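You operate a simulated robot arm through the tools that you are given. There is no shell and no other tool. Be economical: measure what you need, move in short steps, check, and stop when the job is done.

The job below is to be done with a simulated robot arm. You get a single attempt, and the scene is never put back.

## Task
Fetch the ink pot with green band and set it on the glass pane tinted grey.

It is judged by the outcome, as a careful person would: the job done as asked, and still so three seconds after it is handed in. It fails if anything else is knocked over, pushed out of place, dropped, spilled or broken.

## Robot
A 7-joint arm with a two-finger parallel gripper, fixed in place. Base frame: the origin is at the foot of the arm, x ahead of it, y to its left, z up; the work surface is at about z = 0. Units: m, degrees, N and s.
With the tool pointing down near the work surface it reaches from about 0.22 to 0.58 m from the base axis. Its first joint turns from -66.0 to 66.0 degrees. Payload 2.5 kg.
The TCP is the grasp point between the finger pads, 0.023 m short of the fingertips. In the tool frame z runs along the fingers and y along their closing line. The gripper opens to 0.094 m. The fingers are 0.038 m wide and 0.01 m thick; the gripper's body (0.054 by 0.096 m) begins 0.039 m behind the TCP.
Orientation is that of the tool frame in the base frame, as a unit quaternion [x, y, z, w]. With the fingers straight down and closing along the base's y, the tool's x points along the base's -x, its y along +y and its z along -z.

## Interface
- The arm moves only by the tool jog_arm. Its argument "moves" is a list that holds one entry, the list of rows, each a list of 5 numbers: the shift along the tool's x, y, z in m, then the turn about the tool's z in degrees, then the opening in per cent of the stroke, from 0 (shut) to 100 (fully open). In form: [[[dx, dy, dz, spin, gripper], ...]]. A call has 1 to 20 rows; each row is the pose to reach, as a shift and turn from the pose commanded when the call began, along the tool's axes at that moment. Rows are played at 5 a second. More than 0.05 m and 8.6 degrees between two rows, or a gripper value outside its range, and nothing of the call is played. A pose out of reach is approached as far as the arm can. The call stops where the force on the tool passes 40 N (or 10 N more than at its start, if that is more) or the arm is blocked; 0.2 s more then pass. Each finger travels about 0.108 m/s and halts on what it meets, pressing with about 29 N; the grip force reading is that of the motor and also rises with nothing between the fingers. The clock runs only during rows and for 0.2 s after the last one: add rows that repeat a pose to give the fingers time. It gives the time, the measured TCP pose, the force on the tool (base axes), the opening and the grip force at its end, in the units of the frame above (readings bear some noise), and new pictures: "show" is both (left out), scene, wrist or none.
- Cameras (640 x 400 px; columns grow to the right, rows downward): "scene" is fixed at [0.1238, -0.4176, 0.5282]; the picture's right is [0.76, -0.65, 0.00], its down [-0.47, -0.54, -0.70] and it looks along [0.46, 0.53, -0.72] (base axes); focal length 243 px, centre (320, 200). "wrist" rides on the gripper at [-0.039, 0, -0.044] in the tool frame; the picture's right is [0.00, -1.00, 0.00], its down [0.97, 0.00, -0.24] and it looks along [0.24, 0.00, 0.97] (tool axes); focal length 218 px, centre (320, 200).
- probe_pixels(camera, pixels): for up to 12 pixels [column, row] of the newest picture of that camera ("zoom" is the newest enlarged one), the place [x, y, z] in the base frame of the surface seen there, good to about 0.002 m. The clock stands still meanwhile.
- enlarge(camera, box): a new picture of the part [left, top, right, bottom] of that camera's present view, enlarged. The clock stands still meanwhile.
- sign_off(): hands the job in; it is judged then, once.

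Go step by step. Measure first, check grasps and placings, and put right what went wrong. The budget is 60 turns and 120 pictures, counting those below and the enlarged ones. Unless the task says otherwise, let go and move clear before handing in, and close with one line.

The tools are called after "Emit:" by a JSON object that holds its "api" and its "payload". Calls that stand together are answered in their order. jog_arm: Moves the arm, as the interface text tells. Its arguments: {"type":"object","properties":{"moves":{"type":"array","items":{"type":"array","items":{"type":"array","items":{"type":"number"}}}},"show":{"type":"string","enum":["both","scene","wrist","none"]}},"required":["moves"]} The other tools are called the same way: probe_pixels (camera, pixels) gives the place of the surface under pixels of a picture; enlarge (camera, box) takes an enlarged picture of a part of a camera's view; sign_off () hands the job in.

At the start:

```text
time_s: 0.0
tcp_pos: [0.3539, -0.0293, 0.2677]
orientation: [0.0, 1.0, 0.0, -0.001]
ft_force: [-0.6, 0.1, -0.3]
opening: 0.094
finger_force: 0.1
```

scene: 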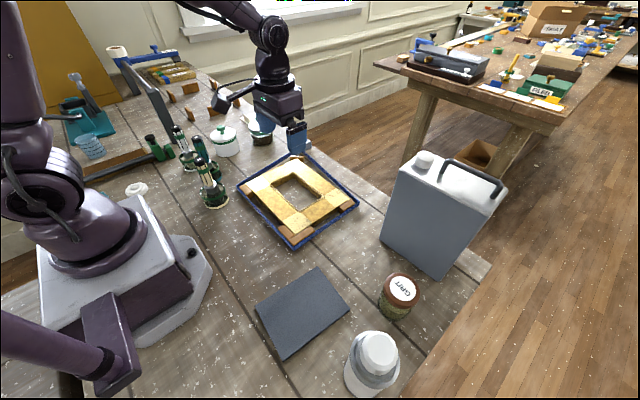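
wrist: 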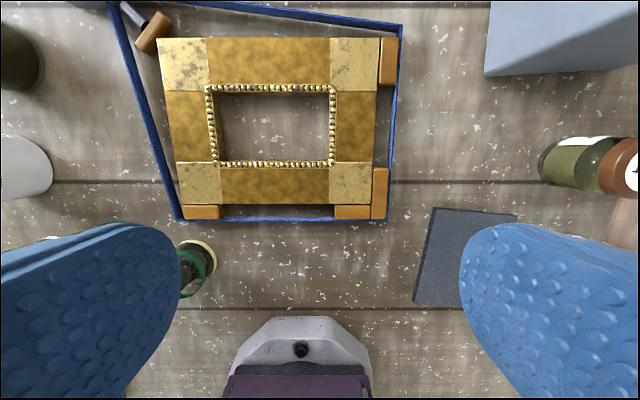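

The scene shows several green-marked objects around (160-265,120-200) and a dark grey pane at (302,312). I'll enlarge both to identify them.

Emit:
{"api": "enlarge", "payload": {"camera": "scene", "box": [120, 90, 320, 215]}}

Emit:
{"api": "enlarge", "payload": {"camera": "scene", "box": [230, 240, 450, 400]}}

```text
3.20 times, centred on (220, 152) of scene
```

zoom: 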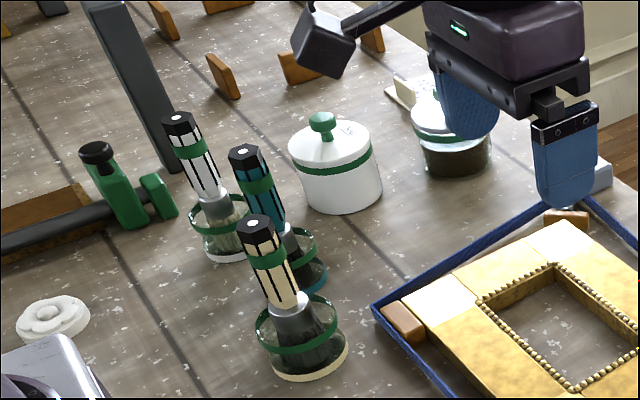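

```text
2.50 times, centred on (340, 320) of scene
```

zoom: 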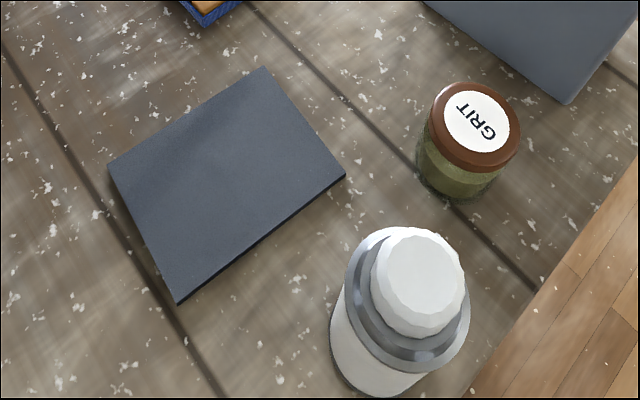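

Several items carry green bands, and one jar at (262,130) is hidden by the gripper. I'll measure places and then move the wrist camera over for a better look.

Emit:
{"api": "probe_pixels", "payload": {"camera": "scene", "pixels": [[224, 130], [215, 204], [262, 143], [302, 312], [258, 307], [318, 268], [349, 305], [285, 358], [376, 350], [188, 170], [205, 182], [160, 80]]}}

Emit:
{"api": "jog_arm", "payload": {"moves": [[[0.02, 0.03, -0.03, 0, 100], [0.04, 0.06, -0.06, 0, 100], [0.06, 0.09, -0.06, 0, 100], [0.06, 0.09, -0.06, 0, 100]]]}}

```text
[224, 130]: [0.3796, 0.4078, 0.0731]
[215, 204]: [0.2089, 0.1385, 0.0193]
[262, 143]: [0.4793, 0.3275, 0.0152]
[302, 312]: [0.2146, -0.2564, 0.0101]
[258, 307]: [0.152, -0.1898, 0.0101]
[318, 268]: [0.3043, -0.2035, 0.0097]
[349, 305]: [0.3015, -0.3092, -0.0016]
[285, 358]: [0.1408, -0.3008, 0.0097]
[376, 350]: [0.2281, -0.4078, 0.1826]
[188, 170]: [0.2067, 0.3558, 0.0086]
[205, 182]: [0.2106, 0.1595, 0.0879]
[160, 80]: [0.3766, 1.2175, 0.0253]
```

```text
time_s: 1.0
tcp_pos: [0.2931, 0.0598, 0.3267]
orientation: [0.0, 1.0, 0.0, 0.0]
ft_force: [0.3, 0.1, 0.0]
opening: 0.0942
finger_force: 0.2
```

scene: 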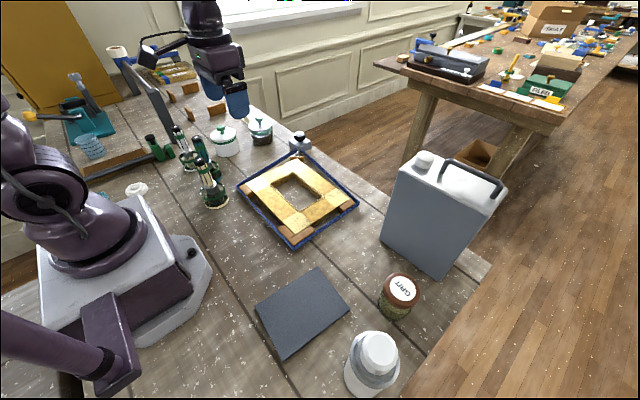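
wrist: 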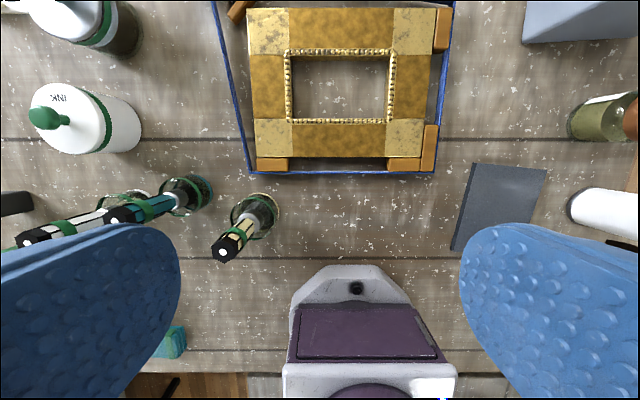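

The wrist view shows the white lidded pot at (90,118) marked "INK" and another jar with a green band at (85,22). I'll enlarge both, and the slab, to be sure.

Emit:
{"api": "enlarge", "payload": {"camera": "wrist", "box": [0, 0, 290, 181]}}

Emit:
{"api": "enlarge", "payload": {"camera": "scene", "box": [190, 100, 318, 180]}}

Emit:
{"api": "enlarge", "payload": {"camera": "wrist", "box": [420, 60, 640, 260]}}

Emit:
{"api": "enlarge", "payload": {"camera": "scene", "box": [20, 30, 220, 160]}}

```text
2.21 times, centred on (145, 90) of wrist
```

zoom: 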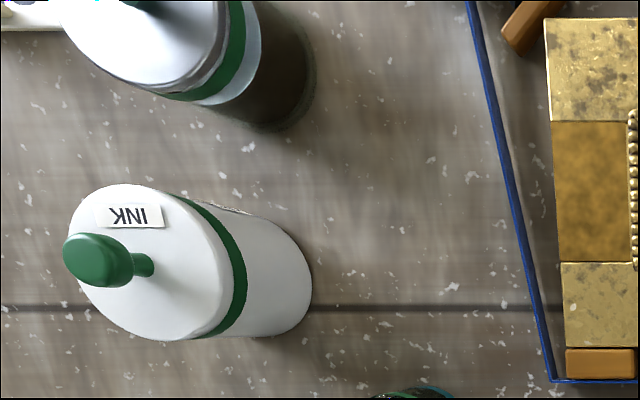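

```text
5.00 times, centred on (254, 140) of scene
```

zoom: 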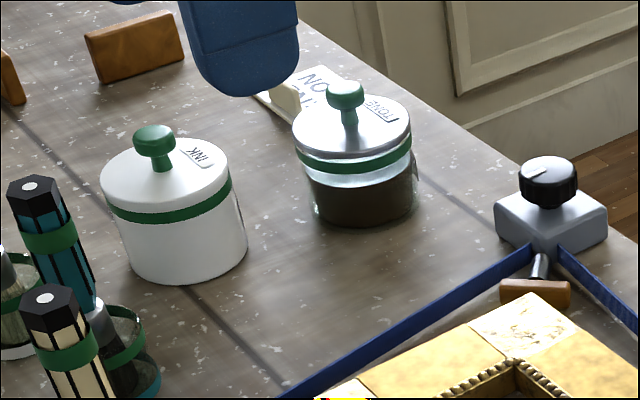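

```text
2.00 times, centred on (530, 160) of wrist
```

zoom: 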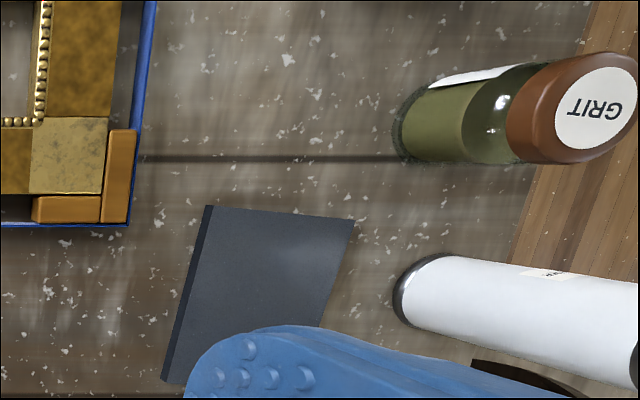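

```text
3.08 times, centred on (120, 95) of scene
```

zoom: 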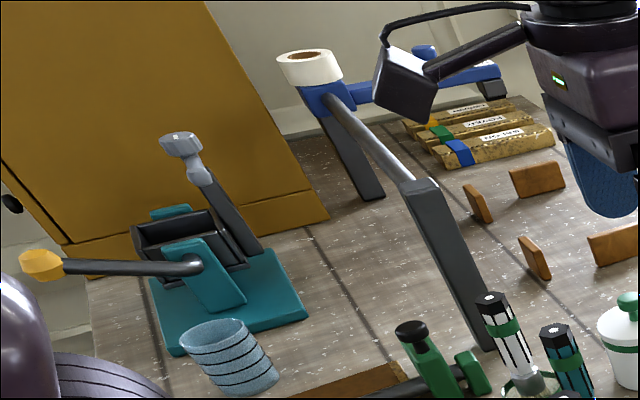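

The lidded pot marked INK with a green band is the target (the other jar is marked TONER or similar), and the slab at z≈0.01 is the grey pane. I'll measure the pot's extents and its surroundings.

Emit:
{"api": "probe_pixels", "payload": {"camera": "scene", "pixels": [[225, 152], [217, 150], [236, 148], [226, 146], [222, 136], [230, 128], [212, 137], [233, 136], [221, 126], [221, 130], [215, 145], [226, 158]]}}

Emit:
{"api": "probe_pixels", "payload": {"camera": "wrist", "pixels": [[125, 152], [141, 120], [128, 97], [100, 154], [80, 150], [75, 118], [60, 85], [42, 118], [120, 125], [35, 110], [95, 92], [70, 140]]}}

```text
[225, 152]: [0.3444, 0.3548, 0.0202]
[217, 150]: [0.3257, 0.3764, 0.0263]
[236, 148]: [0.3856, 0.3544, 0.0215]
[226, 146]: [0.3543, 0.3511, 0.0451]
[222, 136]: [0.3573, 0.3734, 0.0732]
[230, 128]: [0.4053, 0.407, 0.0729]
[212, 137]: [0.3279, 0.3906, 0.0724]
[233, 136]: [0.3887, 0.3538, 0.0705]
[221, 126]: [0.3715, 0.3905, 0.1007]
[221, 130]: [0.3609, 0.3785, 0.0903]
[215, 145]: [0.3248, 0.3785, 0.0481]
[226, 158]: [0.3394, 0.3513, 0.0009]
```

```text
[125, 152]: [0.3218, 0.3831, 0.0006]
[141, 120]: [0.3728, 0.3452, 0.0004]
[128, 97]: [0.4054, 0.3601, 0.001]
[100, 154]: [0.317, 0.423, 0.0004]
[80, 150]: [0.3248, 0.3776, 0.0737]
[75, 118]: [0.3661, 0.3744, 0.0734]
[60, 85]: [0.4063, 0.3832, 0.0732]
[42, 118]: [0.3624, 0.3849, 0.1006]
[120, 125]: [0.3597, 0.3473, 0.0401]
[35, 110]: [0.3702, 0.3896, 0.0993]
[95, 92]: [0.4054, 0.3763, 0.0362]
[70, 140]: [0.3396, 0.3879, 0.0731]
```

The pot's axis is about (0.365, 0.387) with a radius near 0.041, lid top at 0.073 and knob top about 0.103. I need to see where the lid joins the body, so I'll enlarge strongly.

Emit:
{"api": "enlarge", "payload": {"camera": "scene", "box": [204, 120, 246, 162]}}

```text
9.52 times, centred on (225, 141) of scene
```

zoom: 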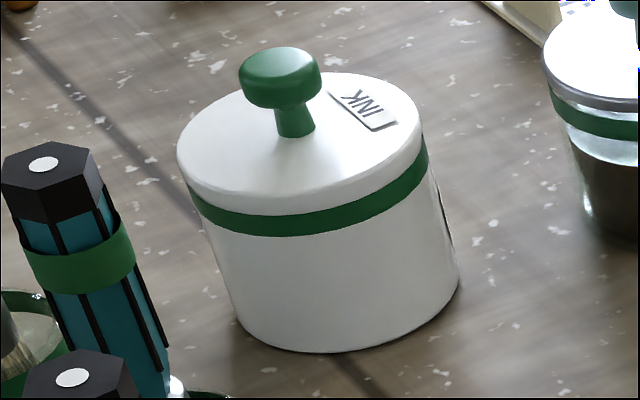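

The lid, band and body seem near-flush. I'll probe a vertical profile and the outer edges.

Emit:
{"api": "probe_pixels", "payload": {"camera": "zoom", "pixels": [[290, 180], [293, 200], [296, 215], [299, 230], [303, 245], [310, 290], [316, 340], [280, 52], [270, 98], [182, 165], [420, 125], [300, 78]]}}

Emit:
{"api": "probe_pixels", "payload": {"camera": "zoom", "pixels": [[215, 230], [425, 200], [320, 75], [200, 205], [427, 155], [240, 320], [455, 275], [444, 215], [60, 165], [570, 60], [360, 75], [400, 90]]}}

```text
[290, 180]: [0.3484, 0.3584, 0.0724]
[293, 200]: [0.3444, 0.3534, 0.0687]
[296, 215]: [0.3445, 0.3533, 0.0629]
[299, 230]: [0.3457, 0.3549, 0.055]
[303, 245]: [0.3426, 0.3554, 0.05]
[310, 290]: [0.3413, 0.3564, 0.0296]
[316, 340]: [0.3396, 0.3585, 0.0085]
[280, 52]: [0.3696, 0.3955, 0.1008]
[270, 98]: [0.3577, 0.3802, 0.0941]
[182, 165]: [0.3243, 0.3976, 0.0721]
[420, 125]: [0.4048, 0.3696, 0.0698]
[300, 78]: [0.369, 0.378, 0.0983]
```

```text
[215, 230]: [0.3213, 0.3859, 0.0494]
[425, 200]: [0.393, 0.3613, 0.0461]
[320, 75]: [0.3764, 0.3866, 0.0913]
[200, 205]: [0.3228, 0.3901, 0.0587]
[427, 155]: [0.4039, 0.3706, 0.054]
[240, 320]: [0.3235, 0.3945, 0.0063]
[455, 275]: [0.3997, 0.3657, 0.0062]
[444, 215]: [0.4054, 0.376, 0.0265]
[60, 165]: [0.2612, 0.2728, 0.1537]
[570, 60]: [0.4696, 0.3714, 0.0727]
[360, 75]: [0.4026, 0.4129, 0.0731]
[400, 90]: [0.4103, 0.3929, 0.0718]
```

The lid and body are nearly flush with radius about 0.042, so clearance is about 5 mm a side. The knob limits how low I can go, to TCP z≈0.07. I'll move above it at z≈0.22.

Emit:
{"api": "jog_arm", "payload": {"moves": [[[-0.0091, 0.041, 0.0134, 0, 100], [-0.0182, 0.082, 0.0268, 0, 100], [-0.0273, 0.123, 0.0402, 0, 100], [-0.0364, 0.164, 0.0536, 0, 100], [-0.0455, 0.205, 0.067, 0, 100], [-0.0546, 0.246, 0.0804, 0, 100], [-0.0637, 0.287, 0.0938, 0, 100], [-0.073, 0.329, 0.107, 0, 100], [-0.073, 0.329, 0.107, 0, 100], [-0.073, 0.329, 0.107, 0, 100]]]}}

```text
time_s: 3.2
tcp_pos: [0.3674, 0.39, 0.2207]
orientation: [0.0, 1.0, -0.001, 0.0]
ft_force: [0.0, -0.8, 0.3]
opening: 0.0939
finger_force: 0.0
```

scene: 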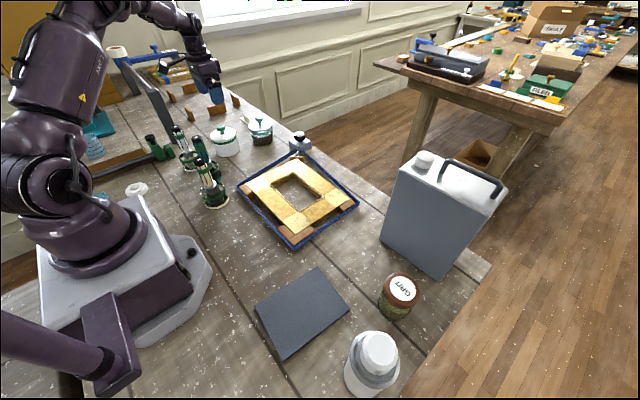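
wrist: 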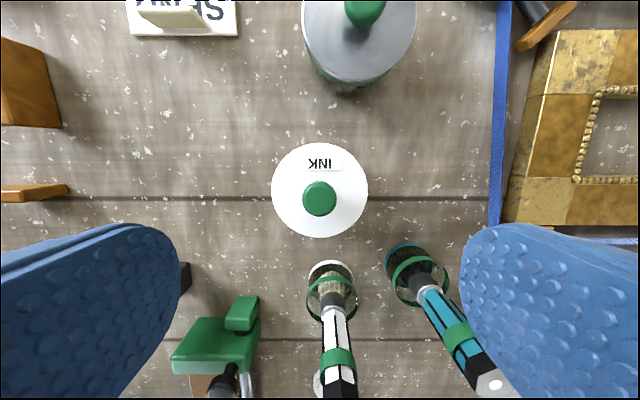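

The lid is centred at column 320 and row 190, which puts it on the TCP axis within about 1 mm, with a diameter of about 0.086. I'll check the nearby brush heights before descending.

Emit:
{"api": "probe_pixels", "payload": {"camera": "wrist", "pixels": [[272, 190], [367, 190], [320, 145], [320, 235], [319, 198], [339, 385], [490, 383], [337, 358], [330, 268], [403, 248], [241, 312], [350, 85]]}}

```text
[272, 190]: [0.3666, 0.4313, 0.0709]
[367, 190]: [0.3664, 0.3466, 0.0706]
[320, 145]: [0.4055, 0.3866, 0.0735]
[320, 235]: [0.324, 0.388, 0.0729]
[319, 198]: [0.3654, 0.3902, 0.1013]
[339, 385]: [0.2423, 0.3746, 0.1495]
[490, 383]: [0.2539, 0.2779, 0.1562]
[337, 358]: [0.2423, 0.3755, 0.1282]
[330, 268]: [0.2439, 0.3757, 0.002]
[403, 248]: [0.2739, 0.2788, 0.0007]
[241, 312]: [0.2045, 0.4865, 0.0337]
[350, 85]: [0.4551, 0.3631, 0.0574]
```

The pot centre is (0.365, 0.389) and the upright brush handle is 0.12 m behind the tool axis, so it's clear. I'll descend to just above the lid and look.

Emit:
{"api": "jog_arm", "payload": {"moves": [[[0.0015, -0.0005, 0.03, 0, 100], [0.0015, -0.0005, 0.06, 0, 100], [0.0015, -0.0005, 0.09, 0, 100], [0.0015, -0.0005, 0.115, 0, 100], [0.0015, -0.0005, 0.115, 0, 100], [0.0015, -0.0005, 0.115, 0, 100]]]}}

```text
time_s: 4.6
tcp_pos: [0.3645, 0.3887, 0.1048]
orientation: [0.0, 1.0, 0.001, 0.0]
ft_force: [0.8, 0.7, 0.7]
opening: 0.094
finger_force: 0.0
```

scene: 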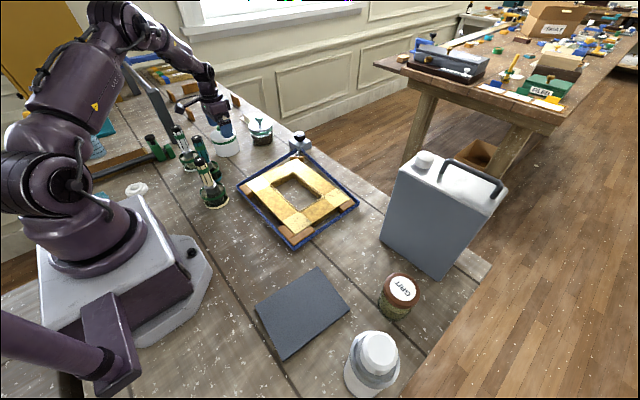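
wrist: 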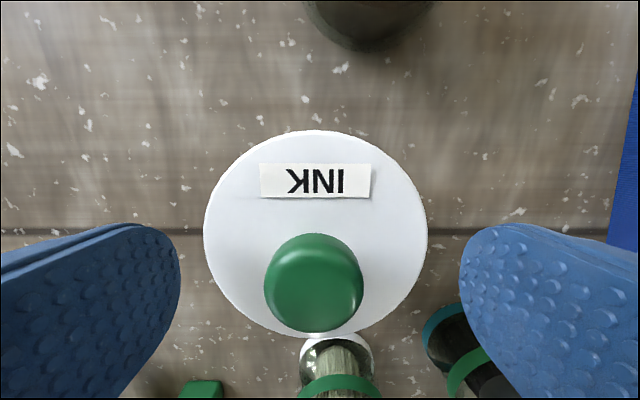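

The fingers straddle the lid, which sits about 5 px (2 mm) left of centre (edges at 203 and 427). I'll shift 2 mm to +y and go down to z≈0.068, still open.

Emit:
{"api": "jog_arm", "payload": {"moves": [[[0, 0.0019, 0, 0, 100], [0, 0.0019, 0.01, 0, 100], [0, 0.0019, 0.02, 0, 100], [0, 0.0019, 0.03, 0, 100], [0, 0.0019, 0.0365, 0, 100], [0, 0.0019, 0.0365, 0, 100]]]}}

```text
time_s: 6.0
tcp_pos: [0.3656, 0.3907, 0.0689]
orientation: [-0.001, 1.0, 0.0, 0.0]
ft_force: [0.3, 1.1, 1.8]
opening: 0.0938
finger_force: 0.0
```

scene: 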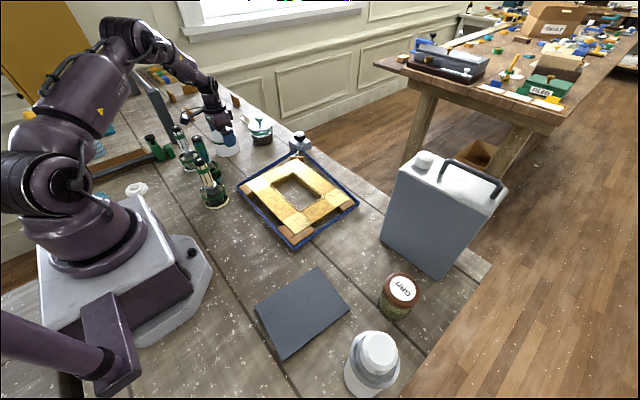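
wrist: 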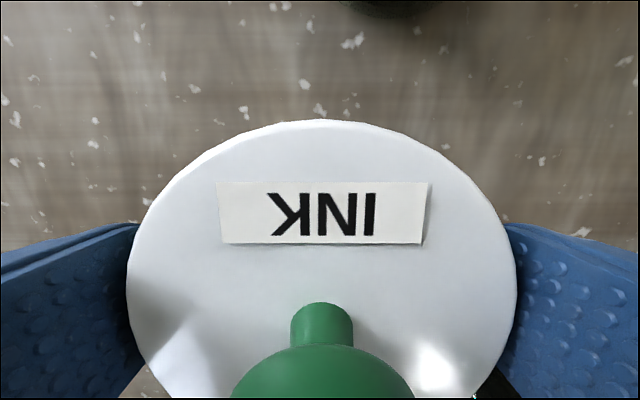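

The fingers straddle the lid evenly (columns 127–515) with no contact force. Now I'll close and hold.

Emit:
{"api": "jog_arm", "payload": {"moves": [[[0, 0, 0, 0, 90], [0, 0, 0, 0, 80], [0, 0, 0, 0, 70], [0, 0, 0, 0, 70]]], "show": "wrist"}}

```text
time_s: 7.0
tcp_pos: [0.3649, 0.3915, 0.069]
orientation: [0.0, 1.0, 0.0, 0.0]
ft_force: [0.6, -0.4, 0.1]
opening: 0.0858
finger_force: 28.9
```

wrist: 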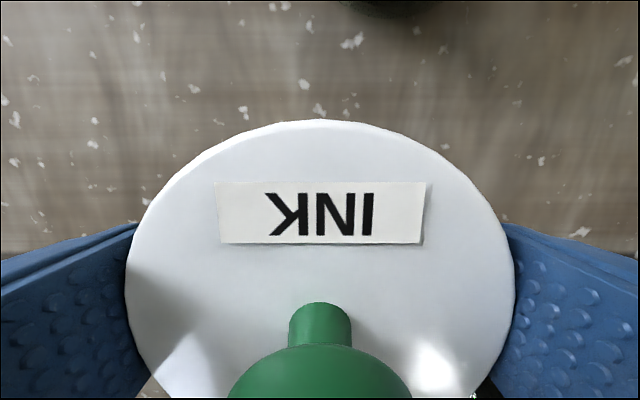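

It's gripped at 0.0858 m with 29 N. I'll lift slightly to check that the whole pot comes up and not just the lid.

Emit:
{"api": "jog_arm", "payload": {"moves": [[[0, 0, -0.004, 0, 70], [0, 0, -0.008, 0, 70], [0, 0, -0.012, 0, 70], [0, 0, -0.012, 0, 70]]], "show": "none"}}

Emit:
{"api": "enlarge", "payload": {"camera": "scene", "box": [194, 110, 256, 165]}}

```text
time_s: 8.0
tcp_pos: [0.3643, 0.3908, 0.0807]
orientation: [-0.001, 1.0, 0.0, 0.001]
ft_force: [0.0, -0.8, -4.7]
opening: 0.0859
finger_force: 29.3
```

```text
7.27 times, centred on (225, 138) of scene
```

zoom: 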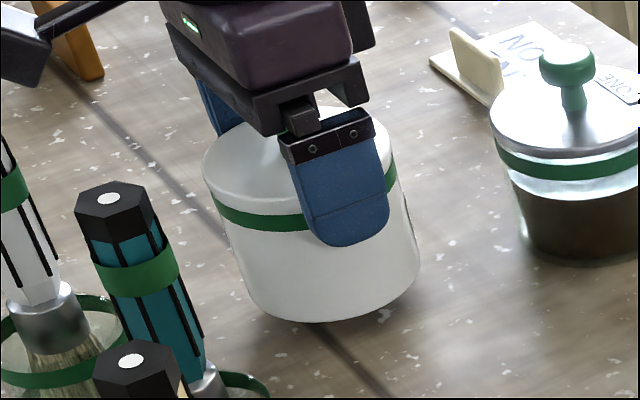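

The whole pot lifts (about 4.7 N) and stays upright. I'll raise it to z≈0.25, bottom at 0.18 and clear of the brush tops at 0.156.

Emit:
{"api": "jog_arm", "payload": {"moves": [[[0, 0, -0.01, 0, 70], [0, 0, -0.03, 0, 70], [0, 0, -0.05, 0, 70], [0, 0, -0.07, 0, 70], [0, 0, -0.09, 0, 70], [0, 0, -0.11, 0, 70], [0, 0, -0.13, 0, 70], [0, 0, -0.15, 0, 70], [0, 0, -0.165, 0, 70], [0, 0, -0.17, 0, 70], [0, 0, -0.17, 0, 70]]], "show": "scene"}}

```text
time_s: 10.4
tcp_pos: [0.3642, 0.3896, 0.2521]
orientation: [0.0, 1.0, 0.001, 0.0]
ft_force: [0.2, -1.0, -5.1]
opening: 0.0858
finger_force: 28.8
```

scene: 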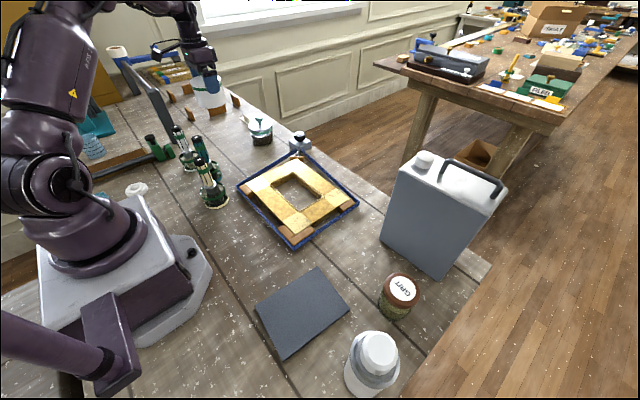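

The pot is held steady. I'll carry it along -y over the frame at this height.

Emit:
{"api": "jog_arm", "payload": {"moves": [[[0, -0.01, 0, 0, 70], [0, -0.03, 0, 0, 70], [0, -0.055, 0, 0, 70], [0, -0.08, 0, 0, 70], [0, -0.105, 0, 0, 70], [0, -0.13, 0, 0, 70], [0, -0.155, 0, 0, 70], [0, -0.18, 0, 0, 70], [0, -0.205, 0, 0, 70], [0, -0.23, 0, 0, 70], [0, -0.255, 0, 0, 70], [0, -0.28, 0, 0, 70], [0, -0.305, 0, 0, 70], [0, -0.33, 0, 0, 70], [0, -0.355, 0, 0, 70], [0, -0.375, 0, 0, 70], [0, -0.385, 0, 0, 70], [0, -0.39, 0, 0, 70], [0, -0.39, 0, 0, 70]]], "show": "scene"}}

Emit:
{"api": "probe_pixels", "payload": {"camera": "scene", "pixels": [[257, 303], [318, 268], [347, 303], [284, 357], [302, 312], [300, 290], [290, 335], [372, 335], [347, 380]]}}

```text
time_s: 14.4
tcp_pos: [0.365, -0.0006, 0.2522]
orientation: [0.0, 1.0, 0.0, -0.001]
ft_force: [0.1, 0.2, -4.9]
opening: 0.0857
finger_force: 29.5
```

scene: 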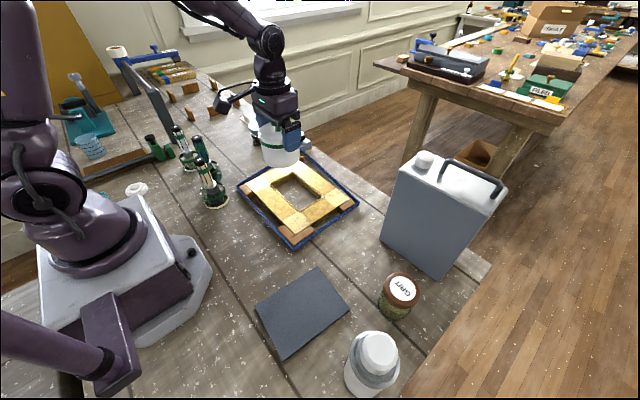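

```text
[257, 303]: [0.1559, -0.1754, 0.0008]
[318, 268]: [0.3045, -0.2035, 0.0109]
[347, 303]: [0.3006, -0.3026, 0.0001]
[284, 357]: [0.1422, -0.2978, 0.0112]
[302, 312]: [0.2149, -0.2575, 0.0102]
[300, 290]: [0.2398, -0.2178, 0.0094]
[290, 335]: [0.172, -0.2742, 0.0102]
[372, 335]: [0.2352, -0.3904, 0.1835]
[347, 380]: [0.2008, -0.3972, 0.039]
```

The pane centre works out at about (0.224, -0.250), with size 0.153 x 0.108 and top at z≈0.010. I'll carry the pot over it.

Emit:
{"api": "jog_arm", "payload": {"moves": [[[0.0054, -0.0097, 0, 0, 70], [0.0163, -0.029, 0, 0, 70], [0.0272, -0.0483, 0, 0, 70], [0.0381, -0.0676, 0, 0, 70], [0.049, -0.0869, 0, 0, 70], [0.0598, -0.1062, 0, 0, 70], [0.0707, -0.1256, 0, 0, 70], [0.0816, -0.1449, 0, 0, 70], [0.0925, -0.1642, 0, 0, 70], [0.1033, -0.1835, 0, 0, 70], [0.1142, -0.2028, 0, 0, 70], [0.1251, -0.2221, 0, 0, 70], [0.136, -0.2414, 0, 0, 70], [0.1414, -0.2511, 0, 0, 70], [0.1414, -0.2511, 0, 0, 70], [0.1414, -0.2511, 0, 0, 70]]]}}

```text
time_s: 17.8
tcp_pos: [0.2241, -0.2516, 0.249]
orientation: [-0.001, 1.0, 0.0, -0.001]
ft_force: [-0.2, 0.4, -4.8]
opening: 0.0858
finger_force: 28.8
```

scene: 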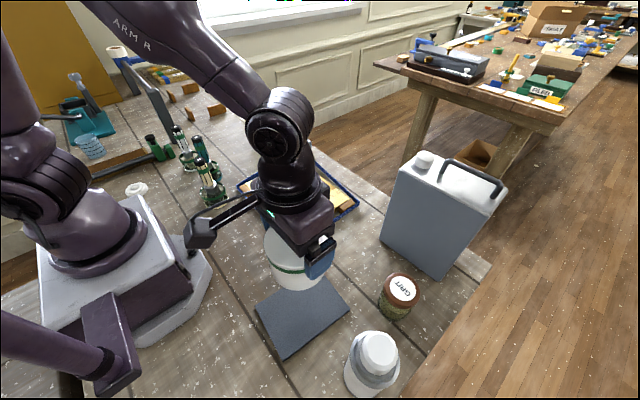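
wrist: 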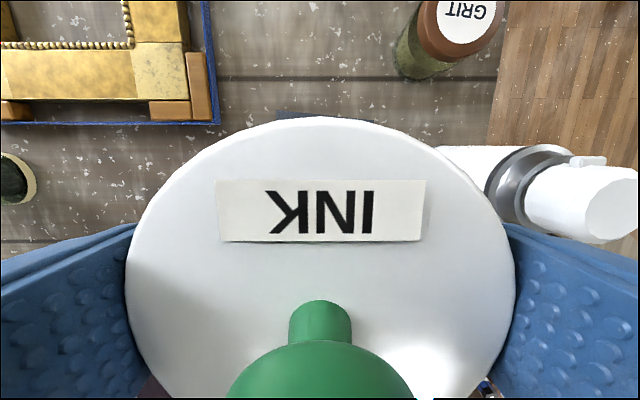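

The pot hovers over the pane. A black arm-mounted box at (200,235) hangs toward the robot base, so I'll check its clearance before lowering.

Emit:
{"api": "probe_pixels", "payload": {"camera": "scene", "pixels": [[200, 235], [190, 243], [205, 248], [240, 208], [195, 265], [190, 240], [318, 268], [330, 335]]}}

```text
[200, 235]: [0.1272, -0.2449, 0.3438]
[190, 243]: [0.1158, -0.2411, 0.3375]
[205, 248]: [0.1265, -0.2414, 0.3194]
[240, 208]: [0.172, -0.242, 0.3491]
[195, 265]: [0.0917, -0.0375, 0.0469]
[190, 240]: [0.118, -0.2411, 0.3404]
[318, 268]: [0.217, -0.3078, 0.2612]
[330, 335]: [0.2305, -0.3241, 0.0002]
```

The box is at (0.12, -0.24, 0.31) and will end near z≈0.15. I'll check the purple beam at lower left so the two don't collide.

Emit:
{"api": "probe_pixels", "payload": {"camera": "scene", "pixels": [[110, 340], [135, 375], [60, 350], [125, 310], [100, 310], [120, 350]]}}

```text
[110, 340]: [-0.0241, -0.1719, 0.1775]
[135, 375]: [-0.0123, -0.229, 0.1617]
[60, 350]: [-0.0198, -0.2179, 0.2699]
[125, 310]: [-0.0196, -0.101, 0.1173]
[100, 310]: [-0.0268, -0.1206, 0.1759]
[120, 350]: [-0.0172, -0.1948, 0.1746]
```

The beam is at x≤-0.01 and the box at x≥0.10, so there's room. I'll lower to just above the pane.

Emit:
{"api": "jog_arm", "payload": {"moves": [[[0, 0, 0.01, 0, 70], [0, 0, 0.03, 0, 70], [0, 0, 0.05, 0, 70], [0, 0, 0.07, 0, 70], [0, 0, 0.09, 0, 70], [0, 0, 0.11, 0, 70], [0, 0, 0.13, 0, 70], [0, 0, 0.145, 0, 70], [0, 0, 0.157, 0, 70], [0, 0, 0.161, 0, 70], [0, 0, 0.161, 0, 70]]]}}

Emit:
{"api": "enlarge", "payload": {"camera": "scene", "box": [240, 240, 400, 370]}}

```text
time_s: 20.2
tcp_pos: [0.2244, -0.2514, 0.0878]
orientation: [-0.001, 1.0, 0.0, 0.0]
ft_force: [-0.2, 0.7, -4.5]
opening: 0.0857
finger_force: 28.8
```

scene: 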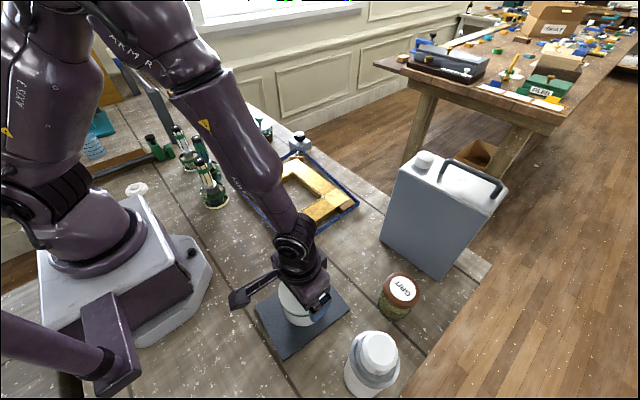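
wrist: 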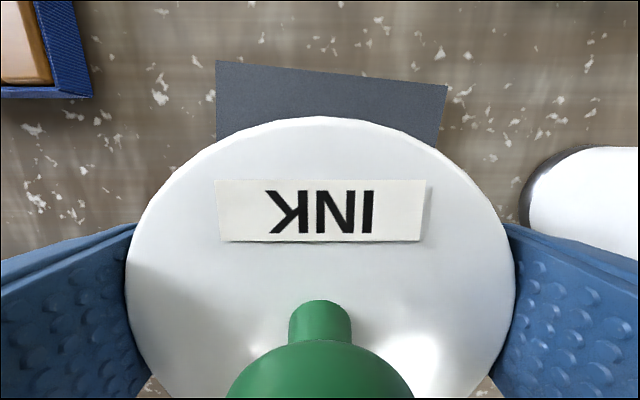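

```text
3.08 times, centred on (320, 305) of scene
```

zoom: 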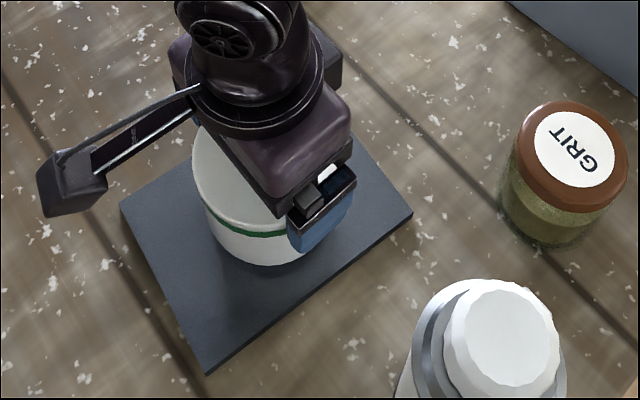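

The pot is over the pane with about 9 mm to go. I'll lower gently and watch the force.

Emit:
{"api": "jog_arm", "payload": {"moves": [[[0, 0, 0.002, 0, 70], [0, 0, 0.004, 0, 70], [0, 0, 0.006, 0, 70], [0, 0, 0.008, 0, 70], [0, 0, 0.008, 0, 70]]], "show": "none"}}

```text
time_s: 21.4
tcp_pos: [0.2242, -0.2504, 0.0815]
orientation: [-0.001, 1.0, 0.0, 0.0]
ft_force: [0.0, 0.9, -3.7]
opening: 0.0858
finger_force: 28.8
```

The force is still near full weight and z is 0.0815, so I'll continue in 1 mm steps.

Emit:
{"api": "jog_arm", "payload": {"moves": [[[0, 0, 0.001, 0, 70], [0, 0, 0.001, 0, 70], [0, 0, 0.002, 0, 70], [0, 0, 0.002, 0, 70]]], "show": "none"}}

```text
time_s: 22.4
tcp_pos: [0.2242, -0.2507, 0.0795]
orientation: [-0.002, 1.0, 0.001, 0.0]
ft_force: [0.2, 0.2, -4.0]
opening: 0.086
finger_force: 28.7
```

Emit:
{"api": "jog_arm", "payload": {"moves": [[[0, 0, 0.0007, 0, 70], [0, 0, 0.0007, 0, 70], [0, 0, 0.0014, 0, 70], [0, 0, 0.0014, 0, 70]]], "show": "none"}}

```text
time_s: 23.4
tcp_pos: [0.225, -0.2499, 0.0786]
orientation: [0.0, 1.0, -0.001, 0.0]
ft_force: [-2.2, 3.0, 6.8]
opening: 0.0856
finger_force: 28.9
```

The force has turned to +6.8 N upward, so the pot is resting on the pane. I'll open the fingers slowly.

Emit:
{"api": "jog_arm", "payload": {"moves": [[[0, 0, 0, 0, 91], [0, 0, 0, 0, 93], [0, 0, 0, 0, 96], [0, 0, 0, 0, 100], [0, 0, 0, 0, 100]]], "show": "wrist"}}

```text
time_s: 24.6
tcp_pos: [0.224, -0.252, 0.0788]
orientation: [0.0, 1.0, 0.0, 0.001]
ft_force: [-0.1, -0.3, 0.8]
opening: 0.0942
finger_force: 0.1
```

wrist: 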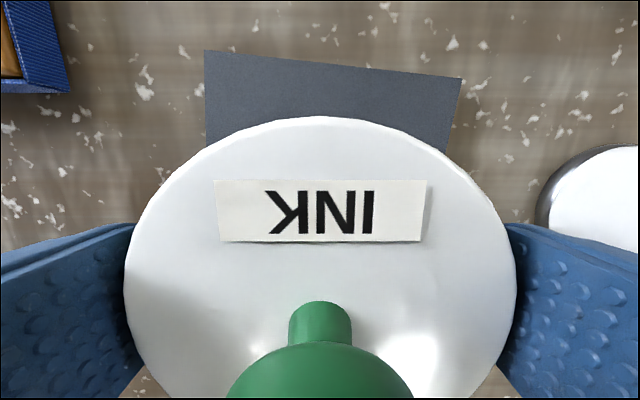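

The fingers are free and the pot is unmoved. I'll rise straight up.

Emit:
{"api": "jog_arm", "payload": {"moves": [[[0, 0, -0.01, 0, 100], [0, 0, -0.03, 0, 100], [0, 0, -0.05, 0, 100], [0, 0, -0.08, 0, 100], [0, 0, -0.11, 0, 100], [0, 0, -0.14, 0, 100], [0, 0, -0.17, 0, 100], [0, 0, -0.17, 0, 100]]]}}

```text
time_s: 26.4
tcp_pos: [0.2252, -0.2496, 0.2491]
orientation: [0.0, 1.0, 0.001, 0.0]
ft_force: [-0.8, 0.2, -0.3]
opening: 0.094
finger_force: 0.1
```

scene: 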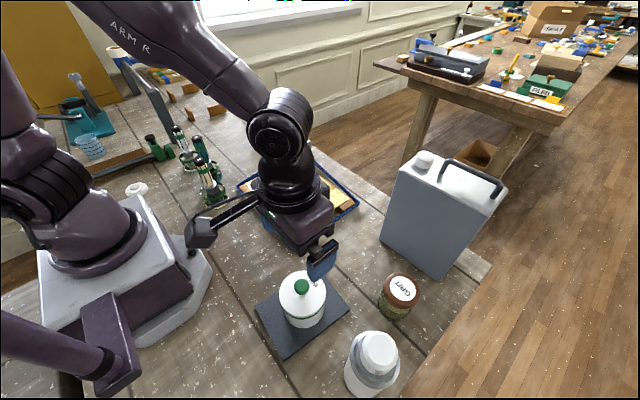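
wrist: 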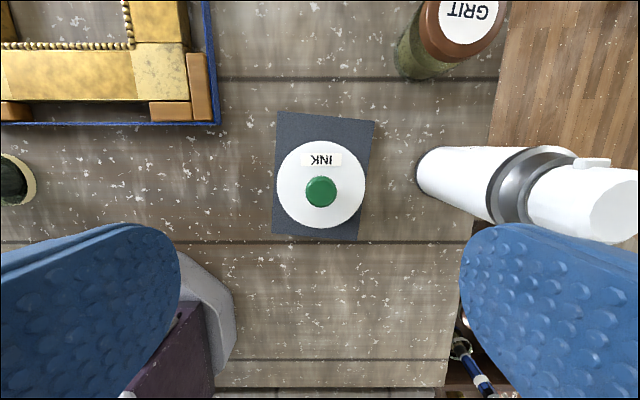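

The ink pot stands upright and wholly on the grey pane (wrist view at (320,185)), the lid is on, the arm is clear and nothing else has moved. I'm handing in.

Emit:
{"api": "sign_off", "payload": {}}

```text
The job is handed in.
```

The ink pot with the green band is standing upright on the grey glass pane, with its lid on. The gripper has let go and moved clear, and nothing else was disturbed.
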